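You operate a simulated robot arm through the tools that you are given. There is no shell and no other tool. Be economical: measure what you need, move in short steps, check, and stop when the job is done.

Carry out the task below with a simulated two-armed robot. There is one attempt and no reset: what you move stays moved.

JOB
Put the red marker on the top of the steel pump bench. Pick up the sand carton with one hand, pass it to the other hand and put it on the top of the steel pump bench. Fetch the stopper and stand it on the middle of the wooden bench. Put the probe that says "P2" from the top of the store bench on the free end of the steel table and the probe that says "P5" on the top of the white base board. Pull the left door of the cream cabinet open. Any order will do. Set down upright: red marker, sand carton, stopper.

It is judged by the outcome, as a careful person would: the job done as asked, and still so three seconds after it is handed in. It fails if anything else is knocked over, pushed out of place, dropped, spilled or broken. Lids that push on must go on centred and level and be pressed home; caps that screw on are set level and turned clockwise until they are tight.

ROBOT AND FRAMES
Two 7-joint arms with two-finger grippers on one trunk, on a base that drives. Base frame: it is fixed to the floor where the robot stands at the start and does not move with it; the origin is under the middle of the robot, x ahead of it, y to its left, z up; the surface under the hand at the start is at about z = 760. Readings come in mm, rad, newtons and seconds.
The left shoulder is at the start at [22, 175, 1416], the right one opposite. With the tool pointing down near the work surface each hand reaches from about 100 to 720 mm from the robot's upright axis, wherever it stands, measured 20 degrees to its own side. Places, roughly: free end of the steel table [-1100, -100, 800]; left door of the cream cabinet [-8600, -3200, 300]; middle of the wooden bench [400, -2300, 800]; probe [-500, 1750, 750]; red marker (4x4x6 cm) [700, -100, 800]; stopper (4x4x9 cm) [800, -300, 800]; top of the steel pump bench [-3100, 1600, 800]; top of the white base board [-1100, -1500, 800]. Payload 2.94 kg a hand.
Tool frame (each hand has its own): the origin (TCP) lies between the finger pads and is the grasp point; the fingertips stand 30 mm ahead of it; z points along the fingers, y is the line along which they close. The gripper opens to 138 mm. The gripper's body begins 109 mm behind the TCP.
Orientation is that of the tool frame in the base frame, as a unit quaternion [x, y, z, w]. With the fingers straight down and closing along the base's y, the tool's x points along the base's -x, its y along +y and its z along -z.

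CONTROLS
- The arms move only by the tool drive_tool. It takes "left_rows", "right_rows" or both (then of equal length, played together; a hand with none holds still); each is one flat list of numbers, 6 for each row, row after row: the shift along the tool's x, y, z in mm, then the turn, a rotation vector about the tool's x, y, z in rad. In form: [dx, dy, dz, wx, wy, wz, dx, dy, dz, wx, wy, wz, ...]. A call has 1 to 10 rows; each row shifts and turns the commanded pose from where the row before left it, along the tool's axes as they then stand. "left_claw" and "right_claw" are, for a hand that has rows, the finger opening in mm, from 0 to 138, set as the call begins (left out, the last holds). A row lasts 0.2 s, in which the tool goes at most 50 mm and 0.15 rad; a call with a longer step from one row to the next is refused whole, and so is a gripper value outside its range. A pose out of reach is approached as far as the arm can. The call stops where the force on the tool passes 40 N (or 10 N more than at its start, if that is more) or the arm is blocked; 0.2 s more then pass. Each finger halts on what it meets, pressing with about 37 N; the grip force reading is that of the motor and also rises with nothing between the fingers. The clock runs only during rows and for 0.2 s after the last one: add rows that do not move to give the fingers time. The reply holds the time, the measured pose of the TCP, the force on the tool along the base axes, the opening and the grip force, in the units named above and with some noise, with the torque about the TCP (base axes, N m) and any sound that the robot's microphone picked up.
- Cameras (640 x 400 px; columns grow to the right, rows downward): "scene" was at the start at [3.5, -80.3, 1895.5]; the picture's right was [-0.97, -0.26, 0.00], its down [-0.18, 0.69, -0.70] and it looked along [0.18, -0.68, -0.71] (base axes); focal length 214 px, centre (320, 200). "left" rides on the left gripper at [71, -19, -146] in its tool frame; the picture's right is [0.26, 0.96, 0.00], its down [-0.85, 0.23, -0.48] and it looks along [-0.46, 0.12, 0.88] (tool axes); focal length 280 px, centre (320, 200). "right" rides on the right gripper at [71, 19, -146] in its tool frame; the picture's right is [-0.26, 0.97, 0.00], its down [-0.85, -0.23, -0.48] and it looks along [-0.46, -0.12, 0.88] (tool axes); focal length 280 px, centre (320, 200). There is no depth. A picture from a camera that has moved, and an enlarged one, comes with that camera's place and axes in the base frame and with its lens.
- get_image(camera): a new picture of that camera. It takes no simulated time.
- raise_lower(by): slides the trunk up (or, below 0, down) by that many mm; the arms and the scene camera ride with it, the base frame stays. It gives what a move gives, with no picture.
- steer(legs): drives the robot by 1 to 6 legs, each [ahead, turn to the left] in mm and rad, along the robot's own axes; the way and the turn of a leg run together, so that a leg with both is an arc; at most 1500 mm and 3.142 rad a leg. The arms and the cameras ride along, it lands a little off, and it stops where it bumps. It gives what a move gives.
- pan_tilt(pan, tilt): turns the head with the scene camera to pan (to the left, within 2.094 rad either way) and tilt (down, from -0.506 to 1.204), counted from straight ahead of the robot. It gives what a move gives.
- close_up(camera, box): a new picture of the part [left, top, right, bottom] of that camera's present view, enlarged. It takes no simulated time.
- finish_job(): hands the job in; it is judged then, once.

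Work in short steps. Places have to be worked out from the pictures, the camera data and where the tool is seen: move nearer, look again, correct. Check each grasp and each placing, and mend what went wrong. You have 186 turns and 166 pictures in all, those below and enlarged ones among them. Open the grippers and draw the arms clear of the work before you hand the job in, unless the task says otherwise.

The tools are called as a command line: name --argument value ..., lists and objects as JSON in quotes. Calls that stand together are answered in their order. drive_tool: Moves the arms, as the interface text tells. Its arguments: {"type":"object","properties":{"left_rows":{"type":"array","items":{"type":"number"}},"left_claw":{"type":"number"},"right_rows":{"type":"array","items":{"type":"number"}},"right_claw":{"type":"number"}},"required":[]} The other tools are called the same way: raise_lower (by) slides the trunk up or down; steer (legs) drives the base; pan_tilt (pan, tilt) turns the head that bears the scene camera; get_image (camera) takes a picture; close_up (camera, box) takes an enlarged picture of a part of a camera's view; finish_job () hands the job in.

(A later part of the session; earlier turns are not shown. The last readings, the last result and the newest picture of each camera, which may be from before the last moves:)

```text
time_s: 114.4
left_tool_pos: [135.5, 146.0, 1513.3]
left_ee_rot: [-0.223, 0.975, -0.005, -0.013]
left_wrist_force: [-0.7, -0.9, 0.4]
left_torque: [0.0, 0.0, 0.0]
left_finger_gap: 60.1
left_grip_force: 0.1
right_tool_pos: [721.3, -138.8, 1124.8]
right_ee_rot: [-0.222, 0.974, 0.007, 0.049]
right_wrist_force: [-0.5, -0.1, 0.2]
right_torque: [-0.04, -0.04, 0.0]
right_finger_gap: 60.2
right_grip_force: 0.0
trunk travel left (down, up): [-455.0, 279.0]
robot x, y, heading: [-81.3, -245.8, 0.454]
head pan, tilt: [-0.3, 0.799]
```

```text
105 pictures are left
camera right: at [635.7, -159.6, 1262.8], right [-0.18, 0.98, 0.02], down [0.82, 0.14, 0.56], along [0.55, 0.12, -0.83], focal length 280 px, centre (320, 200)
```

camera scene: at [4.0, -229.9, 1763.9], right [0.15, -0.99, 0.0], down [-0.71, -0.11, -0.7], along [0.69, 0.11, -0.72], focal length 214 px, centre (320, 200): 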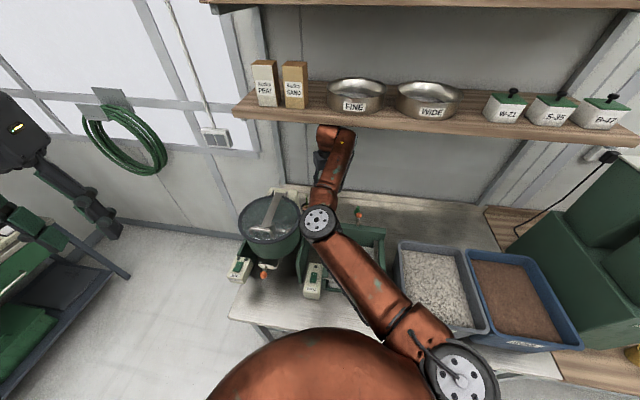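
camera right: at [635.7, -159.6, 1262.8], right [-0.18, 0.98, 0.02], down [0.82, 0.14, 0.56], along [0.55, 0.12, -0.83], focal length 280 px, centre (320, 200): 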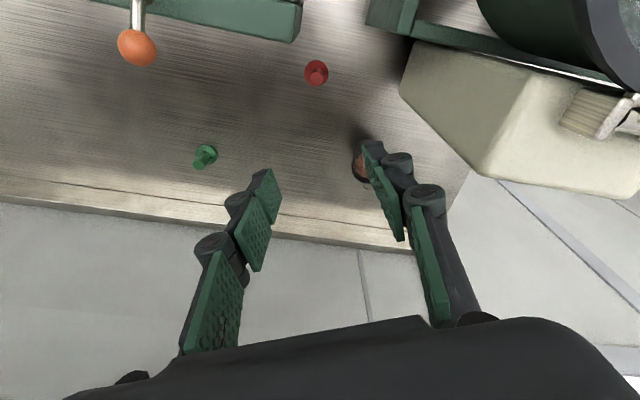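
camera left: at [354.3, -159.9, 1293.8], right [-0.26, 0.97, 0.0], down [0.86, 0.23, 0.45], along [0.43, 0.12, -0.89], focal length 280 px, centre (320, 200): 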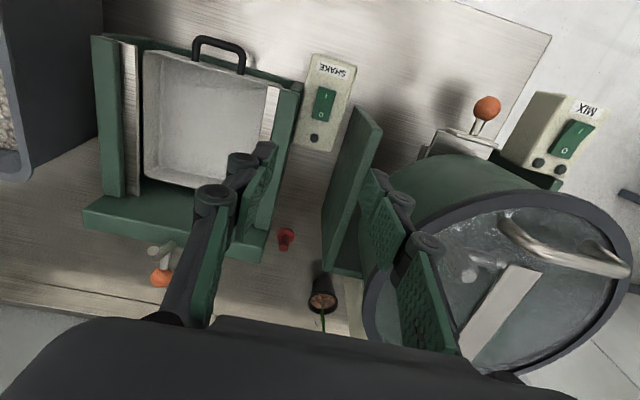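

Red measured at [715,-141]. I descend 280 mm with a small correction, watching for blocking.

drive_tool --right_rows '[5.3, 0.3, 40, 0, 0, 0, 5.3, 0.3, 40, 0, 0, 0, 5.3, 0.3, 40, 0, 0, 0, 5.3, 0.3, 40, 0, 0, 0, 5.3, 0.3, 40, 0, 0, 0, 0, 0, 0, 0, 0, 0]' --right_claw 60

get_image --camera "scene"

get_image --camera "right"

```text
time_s: 115.8
left_tool_pos: [136.1, 148.0, 1514.7]
left_ee_rot: [-0.223, 0.975, -0.005, -0.013]
left_wrist_force: [-0.4, 0.4, -0.1]
left_torque: [-0.02, 0.01, 0.0]
left_finger_gap: 59.8
left_grip_force: 0.1
right_tool_pos: [713.3, -145.5, 922.6]
right_ee_rot: [-0.223, 0.974, 0.007, 0.048]
right_wrist_force: [-0.4, -0.4, 0.0]
right_torque: [0.02, -0.02, 0.02]
right_finger_gap: 60.0
right_grip_force: 0.1
trunk travel left (down, up): [-455.0, 279.0]
robot x, y, heading: [-78.9, -245.0, 0.459]
head pan, tilt: [-0.3, 0.799]
```

```text
104 pictures are left
camera scene: at [4.3, -229.6, 1763.9], right [0.15, -0.99, 0.0], down [-0.71, -0.11, -0.7], along [0.69, 0.11, -0.72], focal length 214 px, centre (320, 200)
```

scene: 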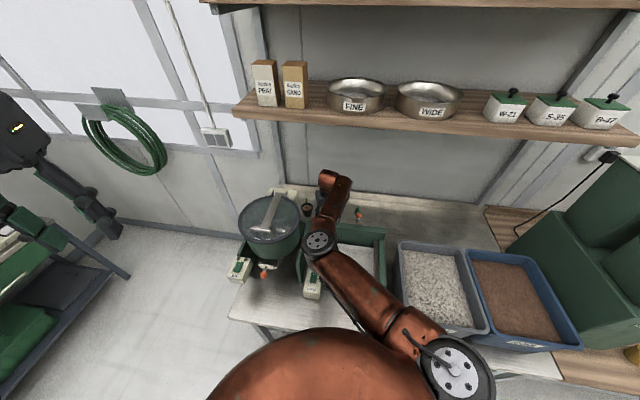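

```text
103 pictures are left
camera right: at [628.9, -166.0, 1061.5], right [-0.18, 0.98, 0.02], down [0.82, 0.14, 0.56], along [0.55, 0.12, -0.83], focal length 280 px, centre (320, 200)
```

right: 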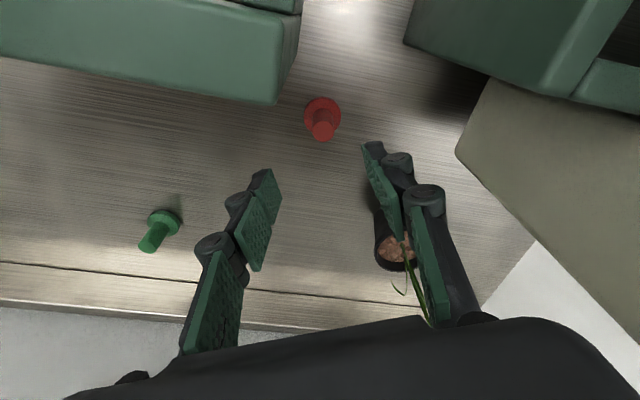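

The shaker's rear corner (about [666,-175,931]) would be close to the hand's camera. I turn the tool 0.45 rad so that the camera moves left of it.

drive_tool --right_rows '[0, 0, 0, 0, 0, 0.115, 0, 0, 0, 0, 0, 0.115, 0, 0, 0, 0, 0, 0.115, 0, 0, 0, 0, 0, 0.115, 0, 0, 0, 0, 0, 0]' --right_claw 60

get_image --camera "right"

```text
time_s: 117.0
left_tool_pos: [136.4, 147.4, 1514.0]
left_ee_rot: [-0.224, 0.975, -0.005, -0.014]
left_wrist_force: [0.2, 0.7, -0.2]
left_torque: [-0.02, 0.03, 0.01]
left_finger_gap: 59.7
left_grip_force: 0.1
right_tool_pos: [715.0, -144.6, 922.6]
right_ee_rot: [0.007, 0.999, 0.017, 0.045]
right_wrist_force: [-0.6, 0.6, 0.8]
right_torque: [0.01, 0.0, 0.0]
right_finger_gap: 60.2
right_grip_force: 0.1
trunk travel left (down, up): [-455.0, 279.0]
robot x, y, heading: [-76.8, -244.1, 0.458]
head pan, tilt: [-0.3, 0.799]
```

```text
102 pictures are left
camera right: at [632.6, -131.9, 1061.6], right [0.27, 0.96, 0.06], down [0.8, -0.26, 0.54], along [0.54, -0.1, -0.84], focal length 280 px, centre (320, 200)
```

right: 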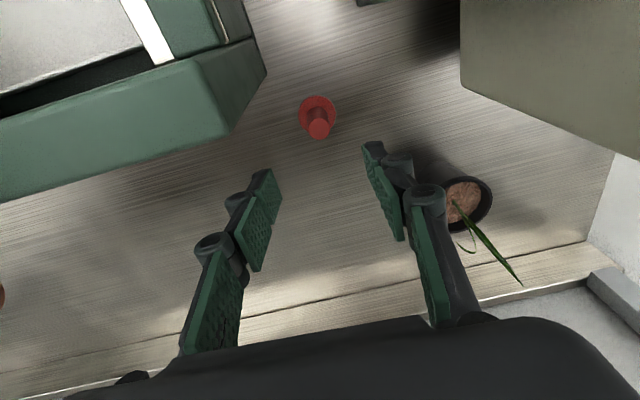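

Red at [715,-140]. I descend 115 mm to the gripping height.

drive_tool --right_rows '[2.6, 0, 29, 0, 0, 0, 2.6, 0, 29, 0, 0, 0, 2.6, 0, 29, 0, 0, 0, 2.6, 0, 28, 0, 0, 0, 0, 0, 0, 0, 0, 0]' --right_claw 60

get_image --camera "right"

get_image --camera "scene"

```text
time_s: 118.2
left_tool_pos: [137.7, 146.7, 1513.7]
left_ee_rot: [-0.224, 0.975, -0.005, -0.014]
left_wrist_force: [0.5, -0.2, 0.2]
left_torque: [0.04, 0.03, 0.01]
left_finger_gap: 59.8
left_grip_force: 0.1
right_tool_pos: [716.8, -142.1, 834.1]
right_ee_rot: [0.006, 0.999, 0.016, 0.046]
right_wrist_force: [-0.2, -0.1, 0.4]
right_torque: [0.01, 0.0, -0.02]
right_finger_gap: 60.1
right_grip_force: 0.0
right hand out of reach, approached as far as the arm can: row 4
trunk travel left (down, up): [-455.0, 279.0]
robot x, y, heading: [-77.1, -245.0, 0.456]
head pan, tilt: [-0.3, 0.799]
```

```text
101 pictures are left
camera right: at [632.9, -129.0, 974.3], right [0.27, 0.96, 0.06], down [0.8, -0.26, 0.54], along [0.54, -0.1, -0.84], focal length 280 px, centre (320, 200)
```

right: 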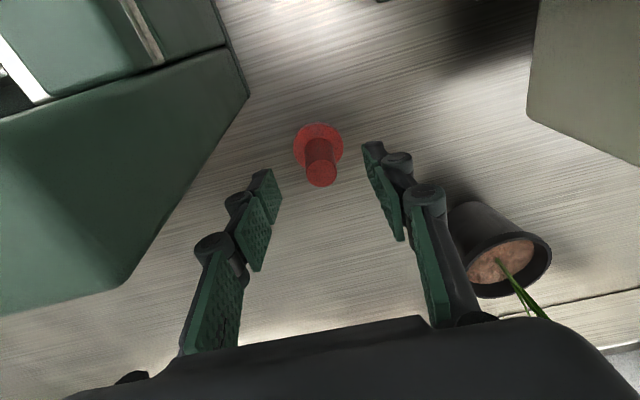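

```text
100 pictures are left
camera scene: at [5.3, -229.9, 1763.8], right [0.15, -0.99, 0.0], down [-0.71, -0.11, -0.7], along [0.69, 0.11, -0.72], focal length 214 px, centre (320, 200)
```

scene: 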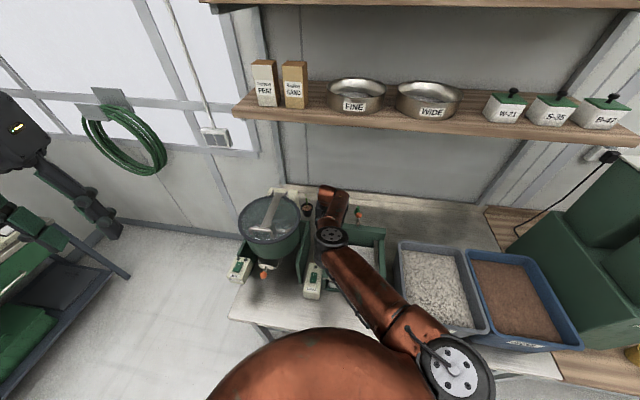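

Lined up. The trunk lowers the last 26 mm.

raise_lower --by -26

drive_tool --right_rows '[0, 0, 0, 0, 0, 0, 0, 0, 0, 0, 0, 0, 0, 0, 0, 0, 0, 0, 0, 0, 0, 0, 0, 0, 0, 0, 0, 0, 0, 0]' --right_claw 0

get_image --camera "right"

```text
time_s: 118.9
left_tool_pos: [135.6, 145.2, 1488.2]
left_ee_rot: [-0.223, 0.975, -0.005, -0.012]
left_wrist_force: [0.1, 0.1, -0.5]
left_torque: [0.01, -0.03, 0.03]
left_finger_gap: 60.1
left_grip_force: 0.1
right_tool_pos: [716.8, -142.6, 810.5]
right_ee_rot: [0.006, 0.999, 0.018, 0.045]
right_wrist_force: [-0.9, 0.2, 0.7]
right_torque: [0.02, -0.01, -0.01]
right_finger_gap: 60.2
right_grip_force: 0.1
trunk travel left (down, up): [-429.0, 305.0]
robot x, y, heading: [-79.4, -243.3, 0.452]
head pan, tilt: [-0.3, 0.799]
```

```text
time_s: 120.1
left_tool_pos: [136.5, 147.9, 1487.6]
left_ee_rot: [-0.223, 0.975, -0.004, -0.013]
left_wrist_force: [0.0, 0.2, -0.5]
left_torque: [0.0, -0.02, 0.01]
left_finger_gap: 60.1
left_grip_force: 0.1
right_tool_pos: [717.4, -142.9, 810.7]
right_ee_rot: [0.005, 0.999, 0.016, 0.046]
right_wrist_force: [0.7, -0.6, 0.2]
right_torque: [-0.06, -0.04, 0.0]
right_finger_gap: 19.5
right_grip_force: 37.1
trunk travel left (down, up): [-429.0, 305.0]
robot x, y, heading: [-78.7, -240.2, 0.45]
head pan, tilt: [-0.3, 0.799]
```

```text
99 pictures are left
camera right: at [634.1, -129.3, 949.6], right [0.27, 0.96, 0.06], down [0.8, -0.26, 0.54], along [0.54, -0.1, -0.84], focal length 280 px, centre (320, 200)
```

right: 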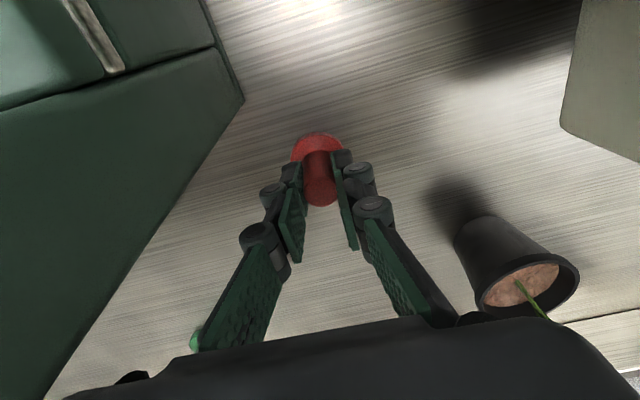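

Red is gripped (19.5 mm stem). I lift with the trunk and check.

raise_lower --by 200

get_image --camera "scene"

get_image --camera "right"

```text
time_s: 122.3
left_tool_pos: [136.6, 146.8, 1687.3]
left_ee_rot: [-0.223, 0.975, -0.006, -0.012]
left_wrist_force: [-0.8, 0.4, 0.0]
left_torque: [0.01, 0.01, -0.03]
left_finger_gap: 59.8
left_grip_force: 0.0
right_tool_pos: [719.3, -140.7, 1032.3]
right_ee_rot: [0.004, 0.998, 0.024, 0.058]
right_wrist_force: [-0.1, 0.2, 0.0]
right_torque: [0.03, 0.0, 0.04]
right_finger_gap: 19.5
right_grip_force: 36.7
trunk travel left (down, up): [-629.0, 105.0]
robot x, y, heading: [-78.1, -244.1, 0.451]
head pan, tilt: [-0.3, 0.799]
```

```text
98 pictures are left
camera scene: at [-16.1, -240.1, 1937.4], right [0.15, -0.99, 0.0], down [-0.71, -0.11, -0.7], along [0.69, 0.11, -0.72], focal length 214 px, centre (320, 200)
```

scene: 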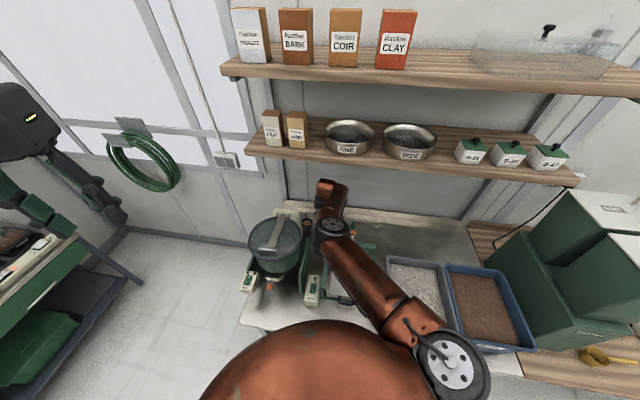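

```text
97 pictures are left
camera right: at [632.2, -130.1, 1169.2], right [0.27, 0.96, 0.08], down [0.79, -0.26, 0.56], along [0.56, -0.09, -0.83], focal length 280 px, centre (320, 200)
```

right: 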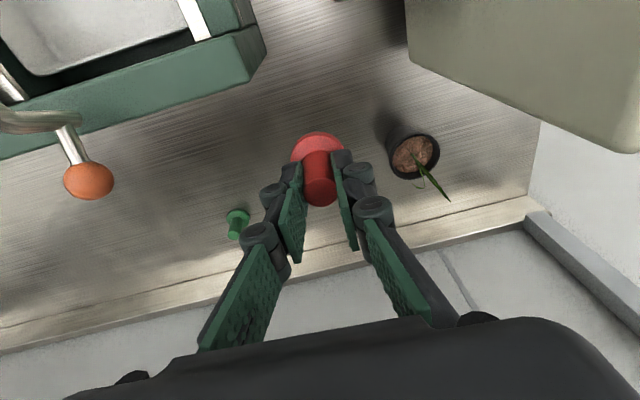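

Red hangs level; everything else is undisturbed. I lift a bit more and draw back over the shaker to the front.

drive_tool --right_rows '[-5.2, 2.2, -44.6, 0, 0, 0, 21.6, -23.9, -28.9, 0, 0, 0, 28.8, -32.9, -10, 0, 0, 0, 28.8, -32.9, -10, 0, 0, 0, 28.8, -32.9, -10, 0, 0, 0, 28.8, -32.9, -10, 0, 0, 0, 28.8, -32.9, -10, 0, 0, 0, 28.8, -32.9, -10, 0, 0, 0, 5.2, -8, -41.4, 0, 0, 0, 5.2, -8, -41.4, 0, 0, 0]'

get_image --camera "scene"

```text
time_s: 124.5
left_tool_pos: [136.3, 146.9, 1688.1]
left_ee_rot: [-0.223, 0.975, -0.005, -0.014]
left_wrist_force: [-0.6, -0.9, 0.7]
left_torque: [0.02, -0.01, -0.01]
left_finger_gap: 59.9
left_grip_force: 0.1
right_tool_pos: [492.4, -384.4, 1212.3]
right_ee_rot: [0.005, 0.998, 0.023, 0.058]
right_wrist_force: [-0.4, 0.4, -0.1]
right_torque: [0.0, 0.03, -0.04]
right_finger_gap: 19.3
right_grip_force: 37.2
trunk travel left (down, up): [-629.0, 105.0]
robot x, y, heading: [-80.7, -245.6, 0.455]
head pan, tilt: [-0.3, 0.799]
```

```text
96 pictures are left
camera scene: at [-17.1, -240.5, 1937.6], right [0.15, -0.99, 0.0], down [-0.71, -0.11, -0.7], along [0.69, 0.11, -0.72], focal length 214 px, centre (320, 200)
```

scene: 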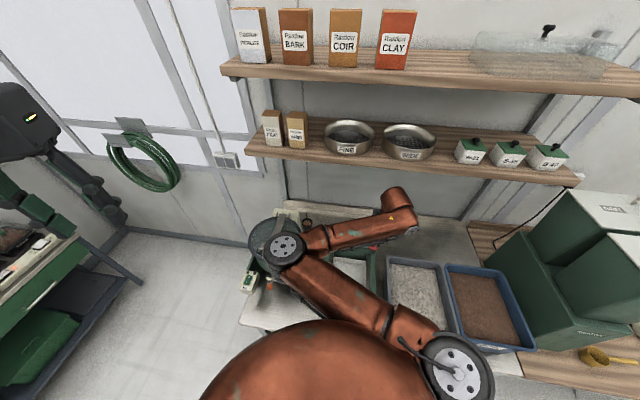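

Red is clear. I turn the robot straight to face the shelf; the left hand will take the sand carton.

steer --legs '[[0, -0.455]]'

drive_tool --left_rows '[-45, 0, 15, 0, 0, 0, -45, 0, 15, 0, 0, 0, -45, 0, 15, 0, 0, 0, -45, 0, 15, 0, 0, 0, 0, 0, 0, 0, -0.143, 0, 0, 0, 0, 0, -0.143, 0, 0, 0, 0, 0, -0.143, 0, 0, 0, 0, 0, -0.143, 0, 0, 0, 0, 0, -0.143, 0, 0, 0, 0, 0, -0.143, 0]' --left_claw 85

get_image --camera "scene"

```text
time_s: 126.2
left_tool_pos: [285.3, 13.2, 1687.8]
left_ee_rot: [0.001, 1.0, -0.001, -0.014]
left_wrist_force: [0.7, 0.1, 0.4]
left_torque: [0.03, 0.02, 0.01]
left_finger_gap: 60.1
left_grip_force: 0.0
right_tool_pos: [374.3, -619.4, 1211.8]
right_ee_rot: [0.229, 0.971, 0.01, 0.063]
right_wrist_force: [0.2, -0.5, 0.0]
right_torque: [0.02, -0.02, 0.01]
right_finger_gap: 19.4
right_grip_force: 37.5
trunk travel left (down, up): [-629.0, 105.0]
robot x, y, heading: [-76.2, -245.2, 0.003]
head pan, tilt: [-0.3, 0.799]
```

```text
time_s: 128.4
left_tool_pos: [462.0, 14.1, 1622.5]
left_ee_rot: [0.0, 0.915, -0.002, 0.404]
left_wrist_force: [0.0, 0.2, -0.1]
left_torque: [-0.02, -0.02, 0.01]
left_finger_gap: 84.9
left_grip_force: 0.0
right_tool_pos: [375.2, -619.3, 1212.6]
right_ee_rot: [0.229, 0.971, 0.01, 0.063]
right_wrist_force: [0.3, 0.5, -0.3]
right_torque: [0.0, 0.01, 0.0]
right_finger_gap: 19.1
right_grip_force: 37.0
trunk travel left (down, up): [-629.0, 105.0]
robot x, y, heading: [-75.0, -243.1, 0.002]
head pan, tilt: [-0.3, 0.799]
```

```text
95 pictures are left
camera scene: at [-21.3, -267.6, 1937.6], right [-0.29, -0.96, 0.0], down [-0.69, 0.21, -0.7], along [0.67, -0.21, -0.72], focal length 214 px, centre (320, 200)
```

scene: 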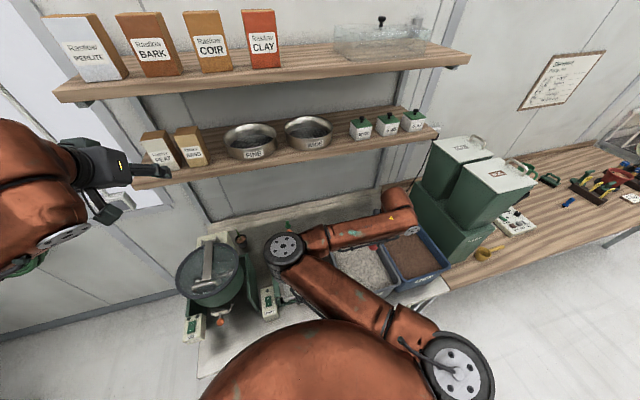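

Half turned. I finish the forward pitch and look through the left camera.

drive_tool --left_rows '[0, 0, 0, 0, -0.148, 0, 0, 0, 0, 0, -0.148, 0, 0, 0, 0, 0, -0.148, 0, 0, 0, 0, 0, -0.148, 0, 0, 0, 0, 0, -0.148, 0, 0, 0, 0, 0, 0, 0]' --left_claw 90

get_image --camera "left"

```text
time_s: 129.8
left_tool_pos: [465.4, 8.8, 1622.8]
left_ee_rot: [0.0, 0.708, 0.002, 0.706]
left_wrist_force: [0.8, -1.6, 0.6]
left_torque: [0.0, -0.03, 0.13]
left_finger_gap: 89.8
left_grip_force: 0.1
right_tool_pos: [375.8, -624.6, 1209.0]
right_ee_rot: [0.229, 0.971, 0.011, 0.061]
right_wrist_force: [0.1, -0.1, -0.9]
right_torque: [0.06, 0.04, -0.01]
right_finger_gap: 19.3
right_grip_force: 36.7
trunk travel left (down, up): [-629.0, 105.0]
robot x, y, heading: [-75.8, -245.3, 0.007]
head pan, tilt: [-0.3, 0.799]
```

```text
94 pictures are left
camera left: at [321.2, -10.6, 1552.7], right [0.0, 0.97, -0.26], down [-0.47, 0.23, 0.85], along [0.88, 0.12, 0.46], focal length 280 px, centre (320, 200)
```

left: 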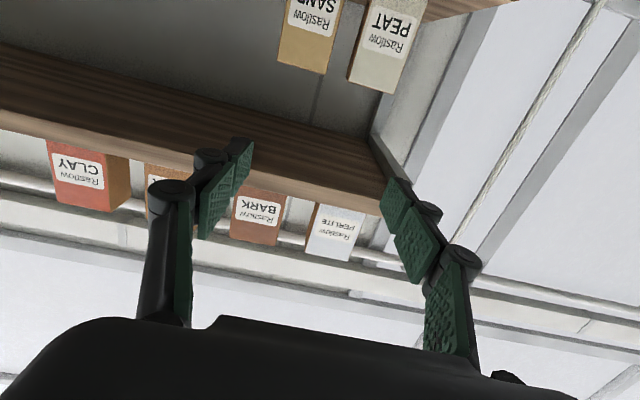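

The carton spans y≈-60…+4 with a ~30 mm gap to PEAT. I bring the left hand in front of it: to about [640,-28,1503], opening 84.

drive_tool --left_rows '[24, -7.4, 35, 0, 0, 0, 24, -7.4, 35, 0, 0, 0, 24, -7.4, 35, 0, 0, 0, 24, -7.4, 35, 0, 0, 0, 24, -7.4, 35, 0, 0, 0, 0, 0, 0, 0, 0, 0]' --left_claw 84

get_image --camera "left"

close_up --camera "scene" --box '[80, 80, 280, 205]'

```text
time_s: 131.2
left_tool_pos: [636.8, -24.0, 1503.9]
left_ee_rot: [-0.001, 0.707, -0.002, 0.707]
left_wrist_force: [-0.7, 0.6, 0.9]
left_torque: [0.01, 0.03, -0.03]
left_finger_gap: 84.1
left_grip_force: 0.1
right_tool_pos: [373.7, -620.3, 1212.0]
right_ee_rot: [0.229, 0.971, 0.01, 0.063]
right_wrist_force: [-0.6, -0.4, 0.4]
right_torque: [-0.01, 0.0, 0.03]
right_finger_gap: 19.3
right_grip_force: 37.0
trunk travel left (down, up): [-629.0, 105.0]
robot x, y, heading: [-79.7, -242.9, 0.005]
head pan, tilt: [-0.3, 0.799]
```

```text
93 pictures are left
camera left: at [492.5, -43.1, 1433.0], right [0.0, 0.96, -0.27], down [-0.48, 0.23, 0.85], along [0.88, 0.12, 0.46], focal length 280 px, centre (320, 200)
```

left: 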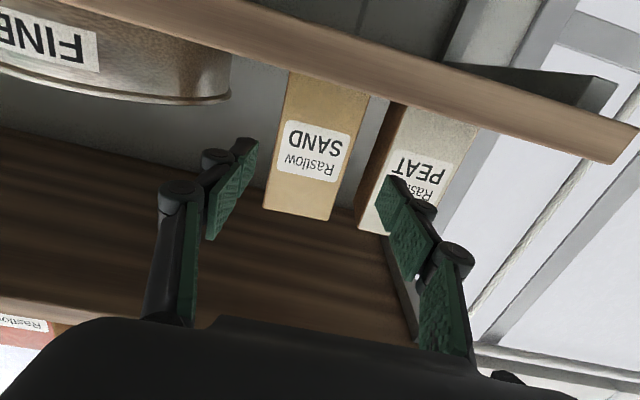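

```text
3.20 times, centred on (180, 142) of scene
camera zoom: at [-21.7, -267.4, 1937.6], right [-0.29, -0.96, 0.0], down [-0.69, 0.21, -0.7], along [0.67, -0.21, -0.72], focal length 686 px, centre (768, 384)
```

zoom: 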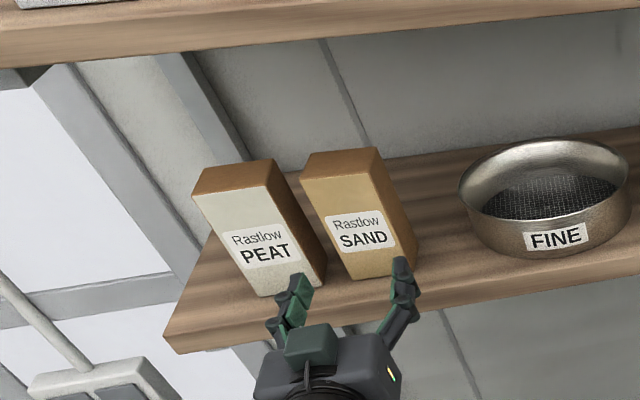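

The hand is lined up with SAND (fingers on either side, PEAT gap ok). I correct y by -4.5, lower 6 mm and advance 112 mm.

drive_tool --left_rows '[6, -4.5, 10, 0, 0, 0, 0, 0, 35, 0, 0, 0, 0, 0, 35, 0, 0, 0, 0, 0, 32, 0, 0, 0, 0, 0, 0, 0, 0, 0]' --left_claw 84

close_up --camera "scene" --box '[80, 80, 280, 205]'

get_image --camera "left"

```text
time_s: 132.4
left_tool_pos: [750.3, -29.0, 1495.4]
left_ee_rot: [0.0, 0.707, -0.003, 0.707]
left_wrist_force: [-0.1, -0.4, 0.6]
left_torque: [0.03, 0.0, -0.02]
left_finger_gap: 83.9
left_grip_force: 0.2
right_tool_pos: [372.9, -620.3, 1212.4]
right_ee_rot: [0.229, 0.971, 0.011, 0.063]
right_wrist_force: [-0.2, -0.5, -0.7]
right_torque: [-0.02, 0.0, 0.0]
right_finger_gap: 19.1
right_grip_force: 36.7
trunk travel left (down, up): [-629.0, 105.0]
robot x, y, heading: [-80.7, -246.1, -0.003]
head pan, tilt: [-0.3, 0.799]
```

```text
3.20 times, centred on (180, 142) of scene
camera zoom: at [-21.2, -268.6, 1937.6], right [-0.29, -0.96, 0.0], down [-0.69, 0.21, -0.7], along [0.67, -0.21, -0.72], focal length 686 px, centre (768, 384)
```

zoom: 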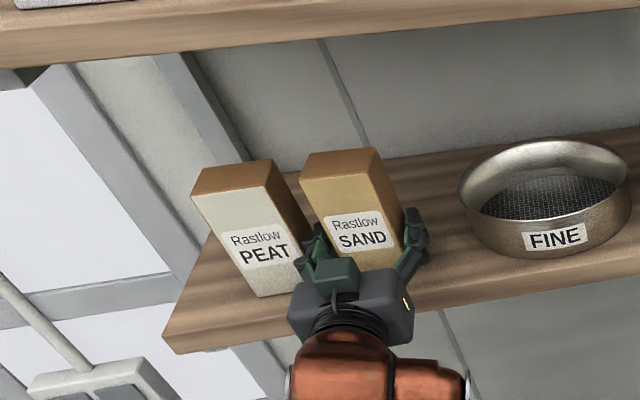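

```text
90 pictures are left
camera left: at [604.0, -48.0, 1425.3], right [0.0, 0.96, -0.27], down [-0.47, 0.23, 0.85], along [0.88, 0.12, 0.46], focal length 280 px, centre (320, 200)
```

left: 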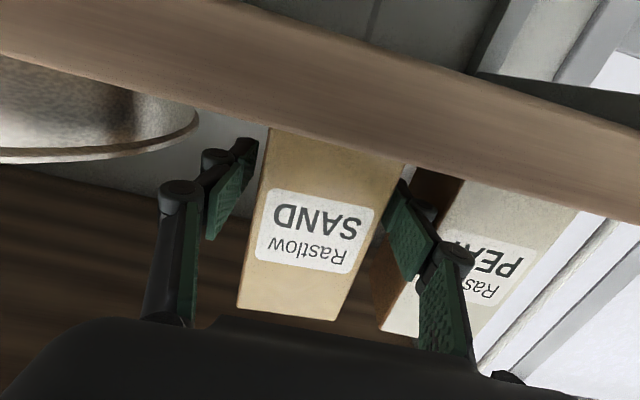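

Both fingers straddle the SAND carton without touching PEAT. I close.

drive_tool --left_rows '[0, 0, 0, 0, 0, 0, 0, 0, 0, 0, 0, 0, 0, 0, 0, 0, 0, 0, 0, 0, 0, 0, 0, 0]' --left_claw 30

drive_tool --left_rows '[-20, 0, 0, 0, 0, 0, -15, 0, 0, 0, 0, 0, 0, 0, 0, 0, 0, 0]'

close_up --camera "scene" --box '[80, 80, 280, 205]'

```text
time_s: 133.4
left_tool_pos: [749.7, -30.2, 1495.6]
left_ee_rot: [-0.001, 0.708, -0.002, 0.707]
left_wrist_force: [1.0, -1.7, 1.4]
left_torque: [0.18, -0.04, -0.12]
left_finger_gap: 68.1
left_grip_force: 37.5
right_tool_pos: [374.1, -620.2, 1212.5]
right_ee_rot: [0.229, 0.971, 0.011, 0.061]
right_wrist_force: [0.2, -0.3, -0.6]
right_torque: [-0.05, 0.0, -0.02]
right_finger_gap: 19.0
right_grip_force: 37.3
trunk travel left (down, up): [-629.0, 105.0]
robot x, y, heading: [-79.9, -240.9, 0.005]
head pan, tilt: [-0.3, 0.799]
```

```text
time_s: 134.2
left_tool_pos: [751.1, -29.5, 1528.8]
left_ee_rot: [-0.001, 0.709, -0.002, 0.705]
left_wrist_force: [0.1, -1.2, -7.7]
left_torque: [0.03, 0.06, -0.03]
left_finger_gap: 67.9
left_grip_force: 36.9
right_tool_pos: [375.8, -619.7, 1210.8]
right_ee_rot: [0.229, 0.971, 0.011, 0.062]
right_wrist_force: [-0.6, -0.5, -0.1]
right_torque: [0.01, 0.0, 0.01]
right_finger_gap: 19.2
right_grip_force: 36.9
trunk travel left (down, up): [-629.0, 105.0]
robot x, y, heading: [-78.7, -244.0, 0.003]
head pan, tilt: [-0.3, 0.799]
```

```text
3.20 times, centred on (180, 142) of scene
camera zoom: at [-18.8, -268.1, 1937.5], right [-0.29, -0.96, 0.0], down [-0.69, 0.21, -0.7], along [0.67, -0.21, -0.72], focal length 686 px, centre (768, 384)
```

zoom: 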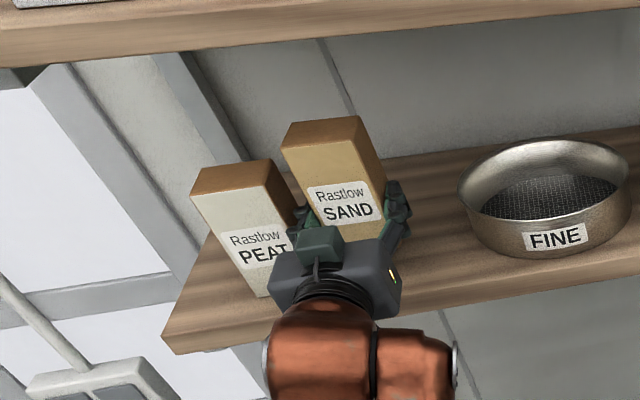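

The carton is lifted (about 7.5 N). I draw it straight back out of the shelf.

drive_tool --left_rows '[0, 0, -30, 0, 0, 0, 0, 0, -45, 0, 0, 0, 0, 0, -45, 0, 0, 0, 0, 0, -45, 0, 0, 0, 0, 0, -45, 0, 0, 0, 0, 0, -45, 0, 0, 0]'

get_image --camera "scene"

```text
time_s: 135.6
left_tool_pos: [493.4, -29.6, 1531.1]
left_ee_rot: [0.0, 0.707, -0.002, 0.707]
left_wrist_force: [-0.6, 0.0, -7.4]
left_torque: [0.03, 0.09, -0.02]
left_finger_gap: 67.5
left_grip_force: 36.7
right_tool_pos: [375.4, -619.3, 1211.3]
right_ee_rot: [0.229, 0.971, 0.01, 0.063]
right_wrist_force: [0.0, 0.0, -1.0]
right_torque: [0.03, -0.04, -0.01]
right_finger_gap: 18.7
right_grip_force: 36.9
trunk travel left (down, up): [-629.0, 105.0]
robot x, y, heading: [-78.3, -245.1, 0.004]
head pan, tilt: [-0.3, 0.799]
```

```text
88 pictures are left
camera scene: at [-22.1, -268.8, 1937.6], right [-0.29, -0.96, 0.0], down [-0.68, 0.21, -0.7], along [0.67, -0.21, -0.72], focal length 214 px, centre (320, 200)
```

scene: 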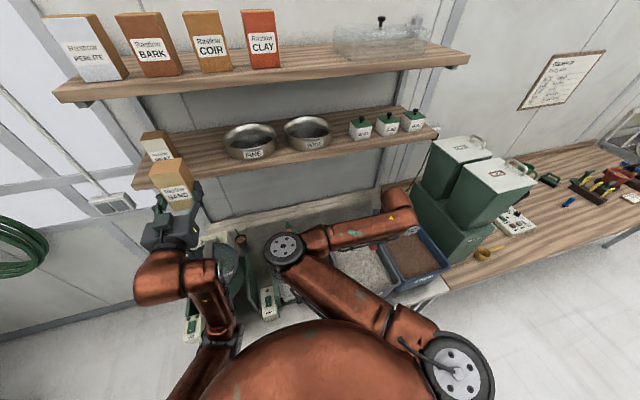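

Both hands are loaded. I back off and drive round the end of the steel table toward the pump bench, stopping to look on the way.

steer --legs '[[-250, 0], [0, 1.571], [950, 0], [0, 1.571]]'

pan_tilt --pan -0.4 --tilt 0.55

get_image --camera "scene"

```text
time_s: 149.7
left_tool_pos: [-924.9, 487.4, 1528.3]
left_ee_rot: [0.708, 0.009, -0.706, 0.007]
left_wrist_force: [0.1, 0.4, -6.3]
left_torque: [0.0, -0.1, 0.03]
left_finger_gap: 67.3
left_grip_force: 36.9
right_tool_pos: [-820.3, 1078.9, 1212.3]
right_ee_rot: [0.974, -0.217, -0.061, 0.011]
right_wrist_force: [-0.1, -0.7, -1.1]
right_torque: [0.0, -0.02, -0.04]
right_finger_gap: 18.8
right_grip_force: 36.4
trunk travel left (down, up): [-629.0, 105.0]
robot x, y, heading: [-356.0, 710.6, -3.117]
head pan, tilt: [-0.3, 0.799]
```

```text
time_s: 150.5
left_tool_pos: [-924.7, 487.3, 1529.5]
left_ee_rot: [0.708, 0.009, -0.706, 0.007]
left_wrist_force: [0.5, 0.1, -7.0]
left_torque: [-0.02, -0.06, 0.03]
left_finger_gap: 67.1
left_grip_force: 36.9
right_tool_pos: [-819.4, 1079.6, 1211.9]
right_ee_rot: [0.974, -0.217, -0.061, 0.011]
right_wrist_force: [-0.1, -0.3, -1.5]
right_torque: [0.0, 0.01, 0.0]
right_finger_gap: 19.0
right_grip_force: 36.5
trunk travel left (down, up): [-629.0, 105.0]
robot x, y, heading: [-355.1, 713.3, -3.114]
head pan, tilt: [-0.4, 0.55]
```

```text
87 pictures are left
camera scene: at [-426.1, 745.7, 1958.8], right [0.36, 0.93, 0.0], down [0.49, -0.19, -0.85], along [-0.79, 0.31, -0.52], focal length 214 px, centre (320, 200)
```

scene: 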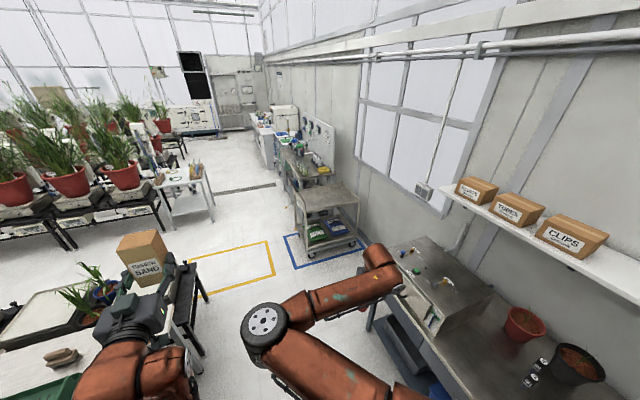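

I see the trolley (blue tape) and behind it the bench with a pegboard. I zoom in on it.

close_up --camera "scene" --box '[240, 90, 400, 270]'

close_up --camera "scene" --box '[380, 220, 640, 400]'

```text
2.22 times, centred on (320, 180) of scene
camera zoom: at [-426.1, 745.7, 1958.8], right [0.36, 0.93, 0.0], down [0.49, -0.19, -0.85], along [-0.79, 0.31, -0.52], focal length 477 px, centre (320, 244)
```

zoom: 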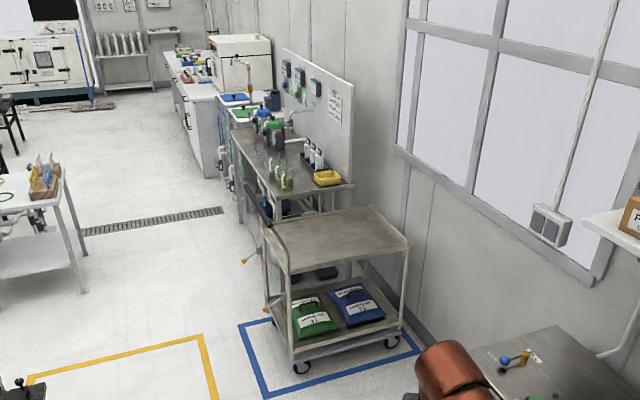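

```text
2.22 times, centred on (510, 310) of scene
camera zoom: at [-426.1, 745.7, 1958.8], right [0.36, 0.93, 0.0], down [0.49, -0.19, -0.85], along [-0.79, 0.31, -0.52], focal length 477 px, centre (-102, -44)
```

zoom: 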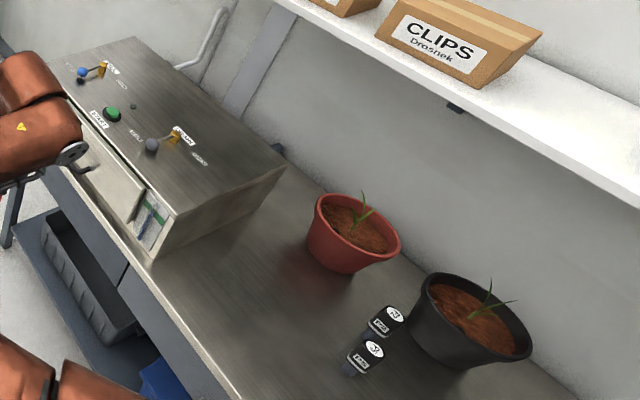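

The pump bench spans about x -2650…-3900, y 1430…1900. I drive along y≈750 to x≈-3100 and turn to face it.

steer --legs '[[0, -0.045], [1400, 0], [1345, 0], [0, -1.553]]'

pan_tilt --pan 0 --tilt 0.7

get_image --camera "scene"

```text
time_s: 167.9
left_tool_pos: [-3304.4, 1289.7, 1530.5]
left_ee_rot: [0.502, -0.499, -0.5, -0.499]
left_wrist_force: [0.2, 0.5, -7.3]
left_torque: [-0.07, -0.04, 0.0]
left_finger_gap: 67.5
left_grip_force: 37.2
right_tool_pos: [-2713.1, 1173.2, 1211.5]
right_ee_rot: [-0.528, 0.847, 0.051, 0.036]
right_wrist_force: [0.7, -0.2, 0.1]
right_torque: [0.04, -0.04, 0.02]
right_finger_gap: 18.7
right_grip_force: 37.4
trunk travel left (down, up): [-629.0, 105.0]
robot x, y, heading: [-3085.8, 719.1, 1.58]
head pan, tilt: [-0.4, 0.55]
```

```text
time_s: 168.8
left_tool_pos: [-3305.0, 1290.2, 1529.7]
left_ee_rot: [0.502, -0.499, -0.5, -0.499]
left_wrist_force: [0.3, 0.7, -7.3]
left_torque: [-0.12, 0.01, 0.01]
left_finger_gap: 67.5
left_grip_force: 38.0
right_tool_pos: [-2712.9, 1174.0, 1211.8]
right_ee_rot: [-0.528, 0.847, 0.052, 0.036]
right_wrist_force: [-0.3, -0.3, -0.4]
right_torque: [0.02, -0.04, -0.03]
right_finger_gap: 19.0
right_grip_force: 37.1
trunk travel left (down, up): [-629.0, 105.0]
robot x, y, heading: [-3088.9, 714.7, 1.575]
head pan, tilt: [0.0, 0.7]
```

```text
84 pictures are left
camera scene: at [-3089.6, 783.7, 1945.8], right [1.0, 0.01, 0.0], down [0.01, -0.64, -0.76], along [-0.01, 0.76, -0.64], focal length 214 px, centre (320, 200)
```

scene: 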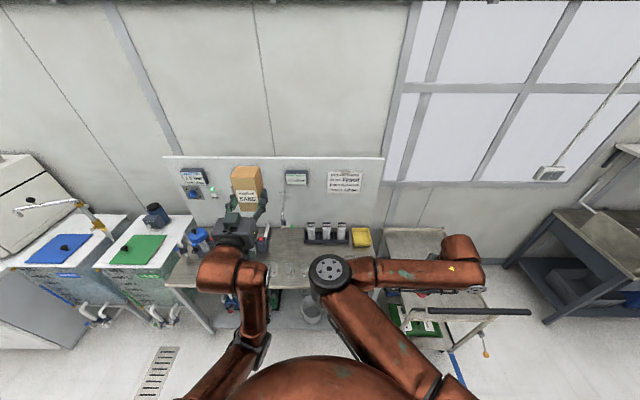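

I zoom in on the bench top to find free places.

close_up --camera "scene" --box '[150, 150, 400, 310]'

```text
2.50 times, centred on (275, 230) of scene
camera zoom: at [-3089.6, 783.7, 1945.8], right [1.0, 0.01, 0.0], down [0.01, -0.64, -0.76], along [-0.01, 0.76, -0.64], focal length 536 px, centre (432, 125)
```

zoom: 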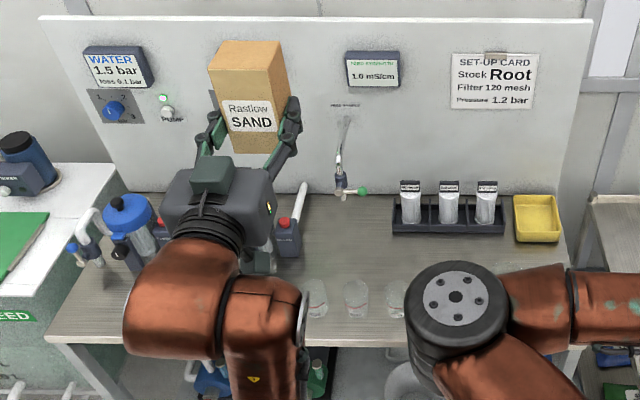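

The middle of the bench top behind the small jars is free. I approach: sidestep left and drive to about [-3250,1000], then look again.

steer --legs '[[0, 0.5], [325, 0], [0, -0.5]]'

get_image --camera "scene"

get_image --camera "right"

```text
time_s: 173.8
left_tool_pos: [-3459.4, 1570.7, 1531.0]
left_ee_rot: [0.501, -0.5, -0.499, -0.5]
left_wrist_force: [-0.3, 0.0, -7.0]
left_torque: [-0.1, 0.0, 0.04]
left_finger_gap: 67.3
left_grip_force: 36.9
right_tool_pos: [-2869.5, 1453.9, 1212.0]
right_ee_rot: [-0.527, 0.848, 0.051, 0.036]
right_wrist_force: [0.1, -0.4, -1.1]
right_torque: [-0.01, -0.01, -0.01]
right_finger_gap: 18.8
right_grip_force: 36.9
trunk travel left (down, up): [-629.0, 105.0]
robot x, y, heading: [-3246.0, 995.4, 1.578]
head pan, tilt: [0.0, 0.7]
```

```text
82 pictures are left
camera scene: at [-3247.3, 1065.2, 1945.8], right [1.0, 0.0, 0.0], down [0.0, -0.64, -0.76], along [0.0, 0.76, -0.64], focal length 214 px, centre (320, 200)
```

scene: 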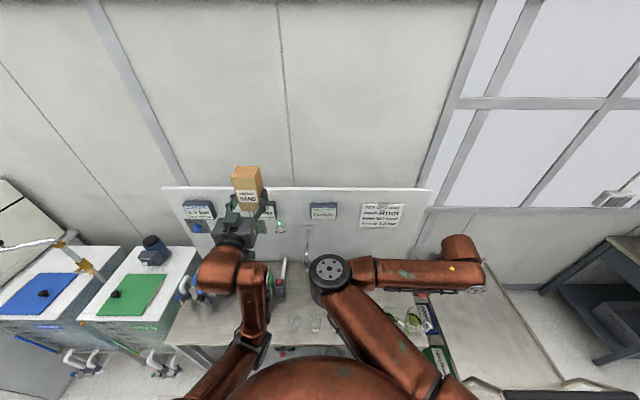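

```text
81 pictures are left
camera right: at [-2919.5, 1378.7, 1349.3], right [-0.75, 0.66, 0.08], down [0.58, 0.59, 0.56], along [0.32, 0.46, -0.83], focal length 280 px, centre (320, 200)
```

right: 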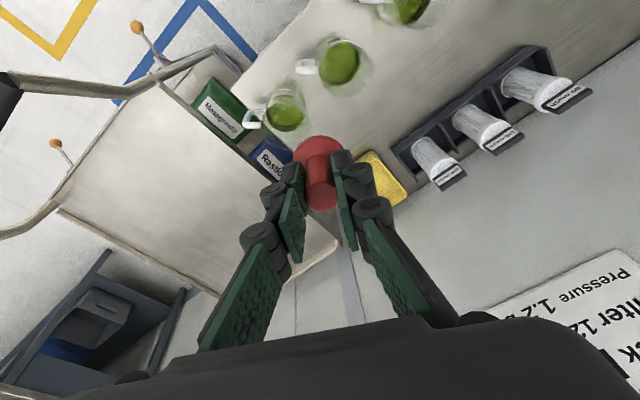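

Six jars stand in a row at y≈1490; the strip y≈1540–1730 behind them is free. I unwind the right wrist, level the marker, and move it over about [-2900,1630].

drive_tool --right_rows '[0, 0, 0, 0.004, 0.006, -0.115, 0, 0, 0, 0.004, 0.006, -0.115, 0, 0, 0, 0.004, 0.006, -0.115, 0, 0, 0, 0.004, 0.006, -0.115, -43.6, 7.5, 5.5, 0, 0, 0, -43.6, 7.5, 5.5, 0, 0, 0, -43.6, 7.5, 5.5, 0, 0, 0, -43.6, 7.5, 5.5, 0, 0, 0, 0, 0, 0, 0, 0, 0]'

get_image --camera "right"

```text
time_s: 175.8
left_tool_pos: [-3460.4, 1570.2, 1530.9]
left_ee_rot: [0.502, -0.499, -0.499, -0.5]
left_wrist_force: [-1.4, -0.7, -6.3]
left_torque: [-0.09, 0.03, -0.03]
left_finger_gap: 67.5
left_grip_force: 36.8
right_tool_pos: [-2898.6, 1628.4, 1206.5]
right_ee_rot: [-0.706, 0.707, 0.028, 0.042]
right_wrist_force: [0.1, 0.2, -0.1]
right_torque: [0.04, -0.02, -0.01]
right_finger_gap: 18.9
right_grip_force: 36.7
trunk travel left (down, up): [-629.0, 105.0]
robot x, y, heading: [-3248.0, 1000.8, 1.576]
head pan, tilt: [0.0, 0.7]
```

```text
80 pictures are left
camera right: at [-2921.8, 1541.9, 1343.9], right [-0.96, 0.26, 0.01], down [0.22, 0.8, 0.56], along [0.14, 0.54, -0.83], focal length 280 px, centre (320, 200)
```

right: 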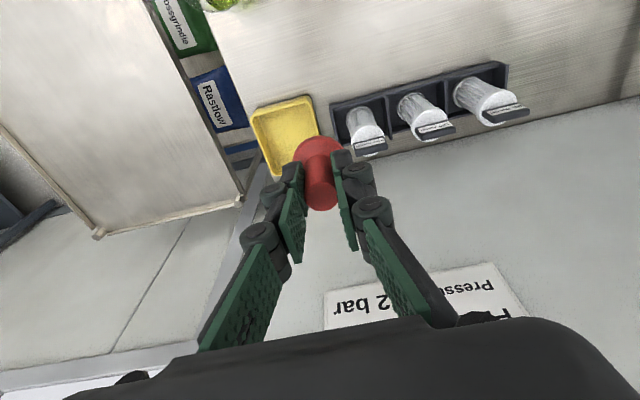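

The spot below is free. I descend toward [-2912,1620].

drive_tool --right_rows '[5.2, 2.3, 43, 0, 0, 0, 5.2, 2.3, 43, 0, 0, 0, 5.2, 2.3, 43, 0, 0, 0, 5.2, 2.3, 43, 0, 0, 0, 5.2, 2.3, 43, 0, 0, 0, 5.2, 2.3, 43, 0, 0, 0, 5.2, 2.3, 43, 0, 0, 0, 5.2, 2.3, 43, 0, 0, 0, 0, 0, 0, 0, 0, 0]'

get_image --camera "right"

get_image --camera "scene"

```text
time_s: 177.8
left_tool_pos: [-3460.9, 1571.7, 1530.2]
left_ee_rot: [0.502, -0.499, -0.499, -0.499]
left_wrist_force: [-0.8, -0.2, -6.5]
left_torque: [-0.07, 0.02, 0.01]
left_finger_gap: 67.4
left_grip_force: 36.5
right_tool_pos: [-2912.9, 1623.4, 859.2]
right_ee_rot: [-0.706, 0.706, 0.028, 0.042]
right_wrist_force: [0.1, 0.0, 0.5]
right_torque: [0.03, 0.03, -0.02]
right_finger_gap: 19.0
right_grip_force: 37.2
trunk travel left (down, up): [-629.0, 105.0]
robot x, y, heading: [-3247.1, 1001.1, 1.578]
head pan, tilt: [0.0, 0.7]
```

```text
79 pictures are left
camera right: at [-2934.8, 1536.1, 997.8], right [-0.96, 0.26, 0.01], down [0.22, 0.8, 0.56], along [0.14, 0.54, -0.83], focal length 280 px, centre (320, 200)
```

right: 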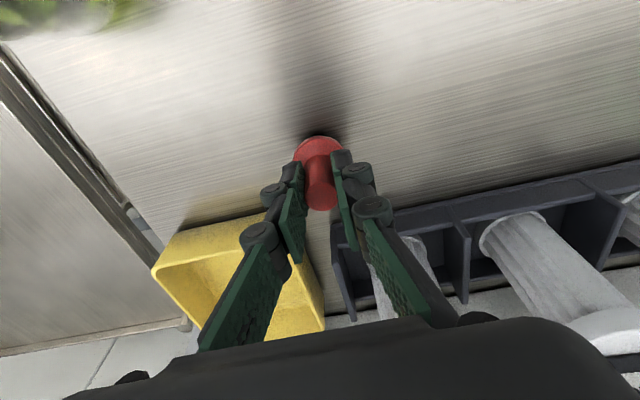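

```text
78 pictures are left
camera scene: at [-3247.9, 1065.1, 1945.8], right [1.0, 0.0, 0.0], down [0.0, -0.64, -0.76], along [0.0, 0.76, -0.64], focal length 214 px, centre (320, 200)
```

scene: 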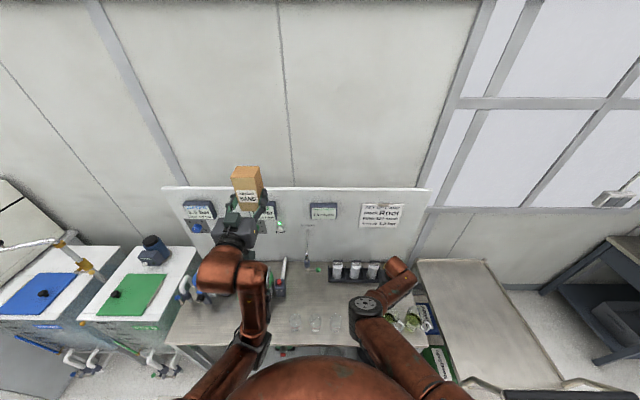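

I pull back 18 mm for more room to the tray, and lower further in small rows.

drive_tool --right_rows '[18, 0, 0, 0, 0, 0, 1.1, 0, 12, 0, 0, 0, 1.1, 0, 12, 0, 0, 0, 1.1, 0, 12, 0, 0, 0, 0.5, 0, 5, 0, 0, 0, 0, 0, 0, 0, 0, 0]'

```text
time_s: 178.7
left_tool_pos: [-3460.3, 1570.1, 1529.8]
left_ee_rot: [0.502, -0.501, -0.498, -0.499]
left_wrist_force: [0.4, -0.2, -6.5]
left_torque: [-0.06, -0.04, 0.06]
left_finger_gap: 67.4
left_grip_force: 36.8
right_tool_pos: [-2910.0, 1615.2, 841.3]
right_ee_rot: [-0.705, 0.706, 0.032, 0.048]
right_wrist_force: [-3.0, -7.7, 29.0]
right_torque: [-0.31, 0.41, 0.05]
right_finger_gap: 18.9
right_grip_force: 37.3
trunk travel left (down, up): [-629.0, 105.0]
robot x, y, heading: [-3246.5, 997.8, 1.573]
head pan, tilt: [0.0, 0.7]
stopped in row 4 (right hand): the force on the tool passed its limit at 72 N (the readings are from after the stop); the commanded pose is now the measured one
```

Contact at TCP 841 – this bench is about 30 mm higher. I ease up 2 mm and look.

drive_tool --right_rows '[0, 0, -2, 0, -0.01, 0, 0, 0, 0, 0, 0, 0]'

get_image --camera "right"

```text
time_s: 179.3
left_tool_pos: [-3461.6, 1570.7, 1530.5]
left_ee_rot: [0.503, -0.499, -0.498, -0.499]
left_wrist_force: [-0.5, 0.0, -6.8]
left_torque: [-0.06, -0.01, -0.02]
left_finger_gap: 67.2
left_grip_force: 37.0
right_tool_pos: [-2909.5, 1611.9, 840.3]
right_ee_rot: [-0.705, 0.706, 0.036, 0.052]
right_wrist_force: [0.8, 6.2, 19.2]
right_torque: [0.13, 0.16, -0.06]
right_finger_gap: 18.8
right_grip_force: 36.8
trunk travel left (down, up): [-629.0, 105.0]
robot x, y, heading: [-3245.2, 1000.4, 1.573]
head pan, tilt: [0.0, 0.7]
```

```text
77 pictures are left
camera right: at [-2931.8, 1521.9, 976.2], right [-0.96, 0.26, 0.01], down [0.22, 0.78, 0.58], along [0.14, 0.56, -0.81], focal length 280 px, centre (320, 200)
```

right: 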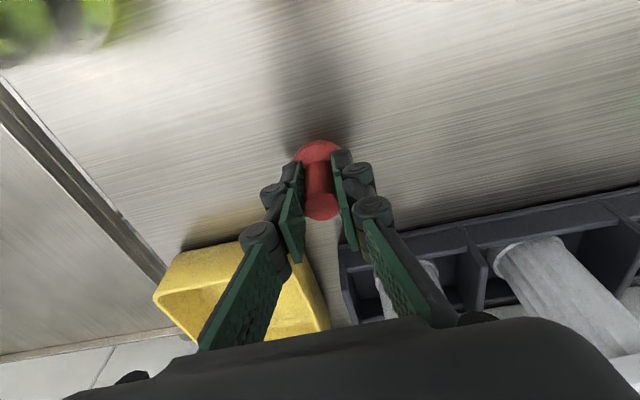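

Still pressing with 19 N. I raise by 2 mm and restore the pitch, then check the force.

drive_tool --right_rows '[0, 0, -2, 0, 0.015, 0, 0, 0, 0, 0, 0.01, 0, 0, 0, 0, 0, 0, 0]'

close_up --camera "right" --box '[240, 110, 400, 230]'

```text
time_s: 180.1
left_tool_pos: [-3461.9, 1571.9, 1530.5]
left_ee_rot: [0.502, -0.5, -0.499, -0.5]
left_wrist_force: [0.6, 0.3, -7.1]
left_torque: [-0.11, -0.01, 0.0]
left_finger_gap: 67.7
left_grip_force: 37.2
right_tool_pos: [-2910.0, 1610.9, 841.1]
right_ee_rot: [-0.706, 0.706, 0.026, 0.04]
right_wrist_force: [0.3, 3.8, 9.5]
right_torque: [0.33, 0.04, -0.06]
right_finger_gap: 18.9
right_grip_force: 36.9
trunk travel left (down, up): [-629.0, 105.0]
robot x, y, heading: [-3242.9, 999.0, 1.572]
head pan, tilt: [0.0, 0.7]
```

```text
3.33 times, centred on (320, 170) of right
camera zoom: at [-2932.2, 1523.9, 979.2], right [-0.96, 0.26, 0.0], down [0.22, 0.8, 0.56], along [0.14, 0.54, -0.83], focal length 935 px, centre (320, 300)
```

zoom: 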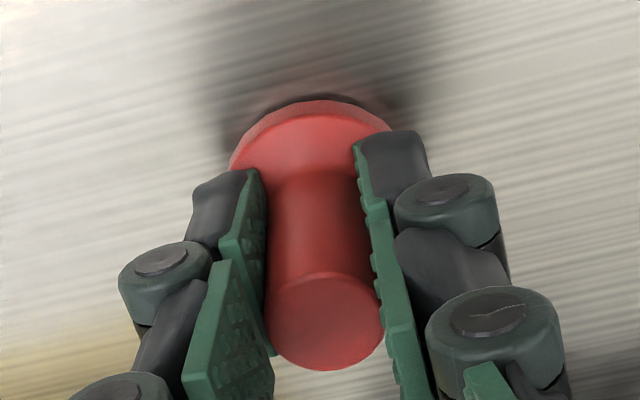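

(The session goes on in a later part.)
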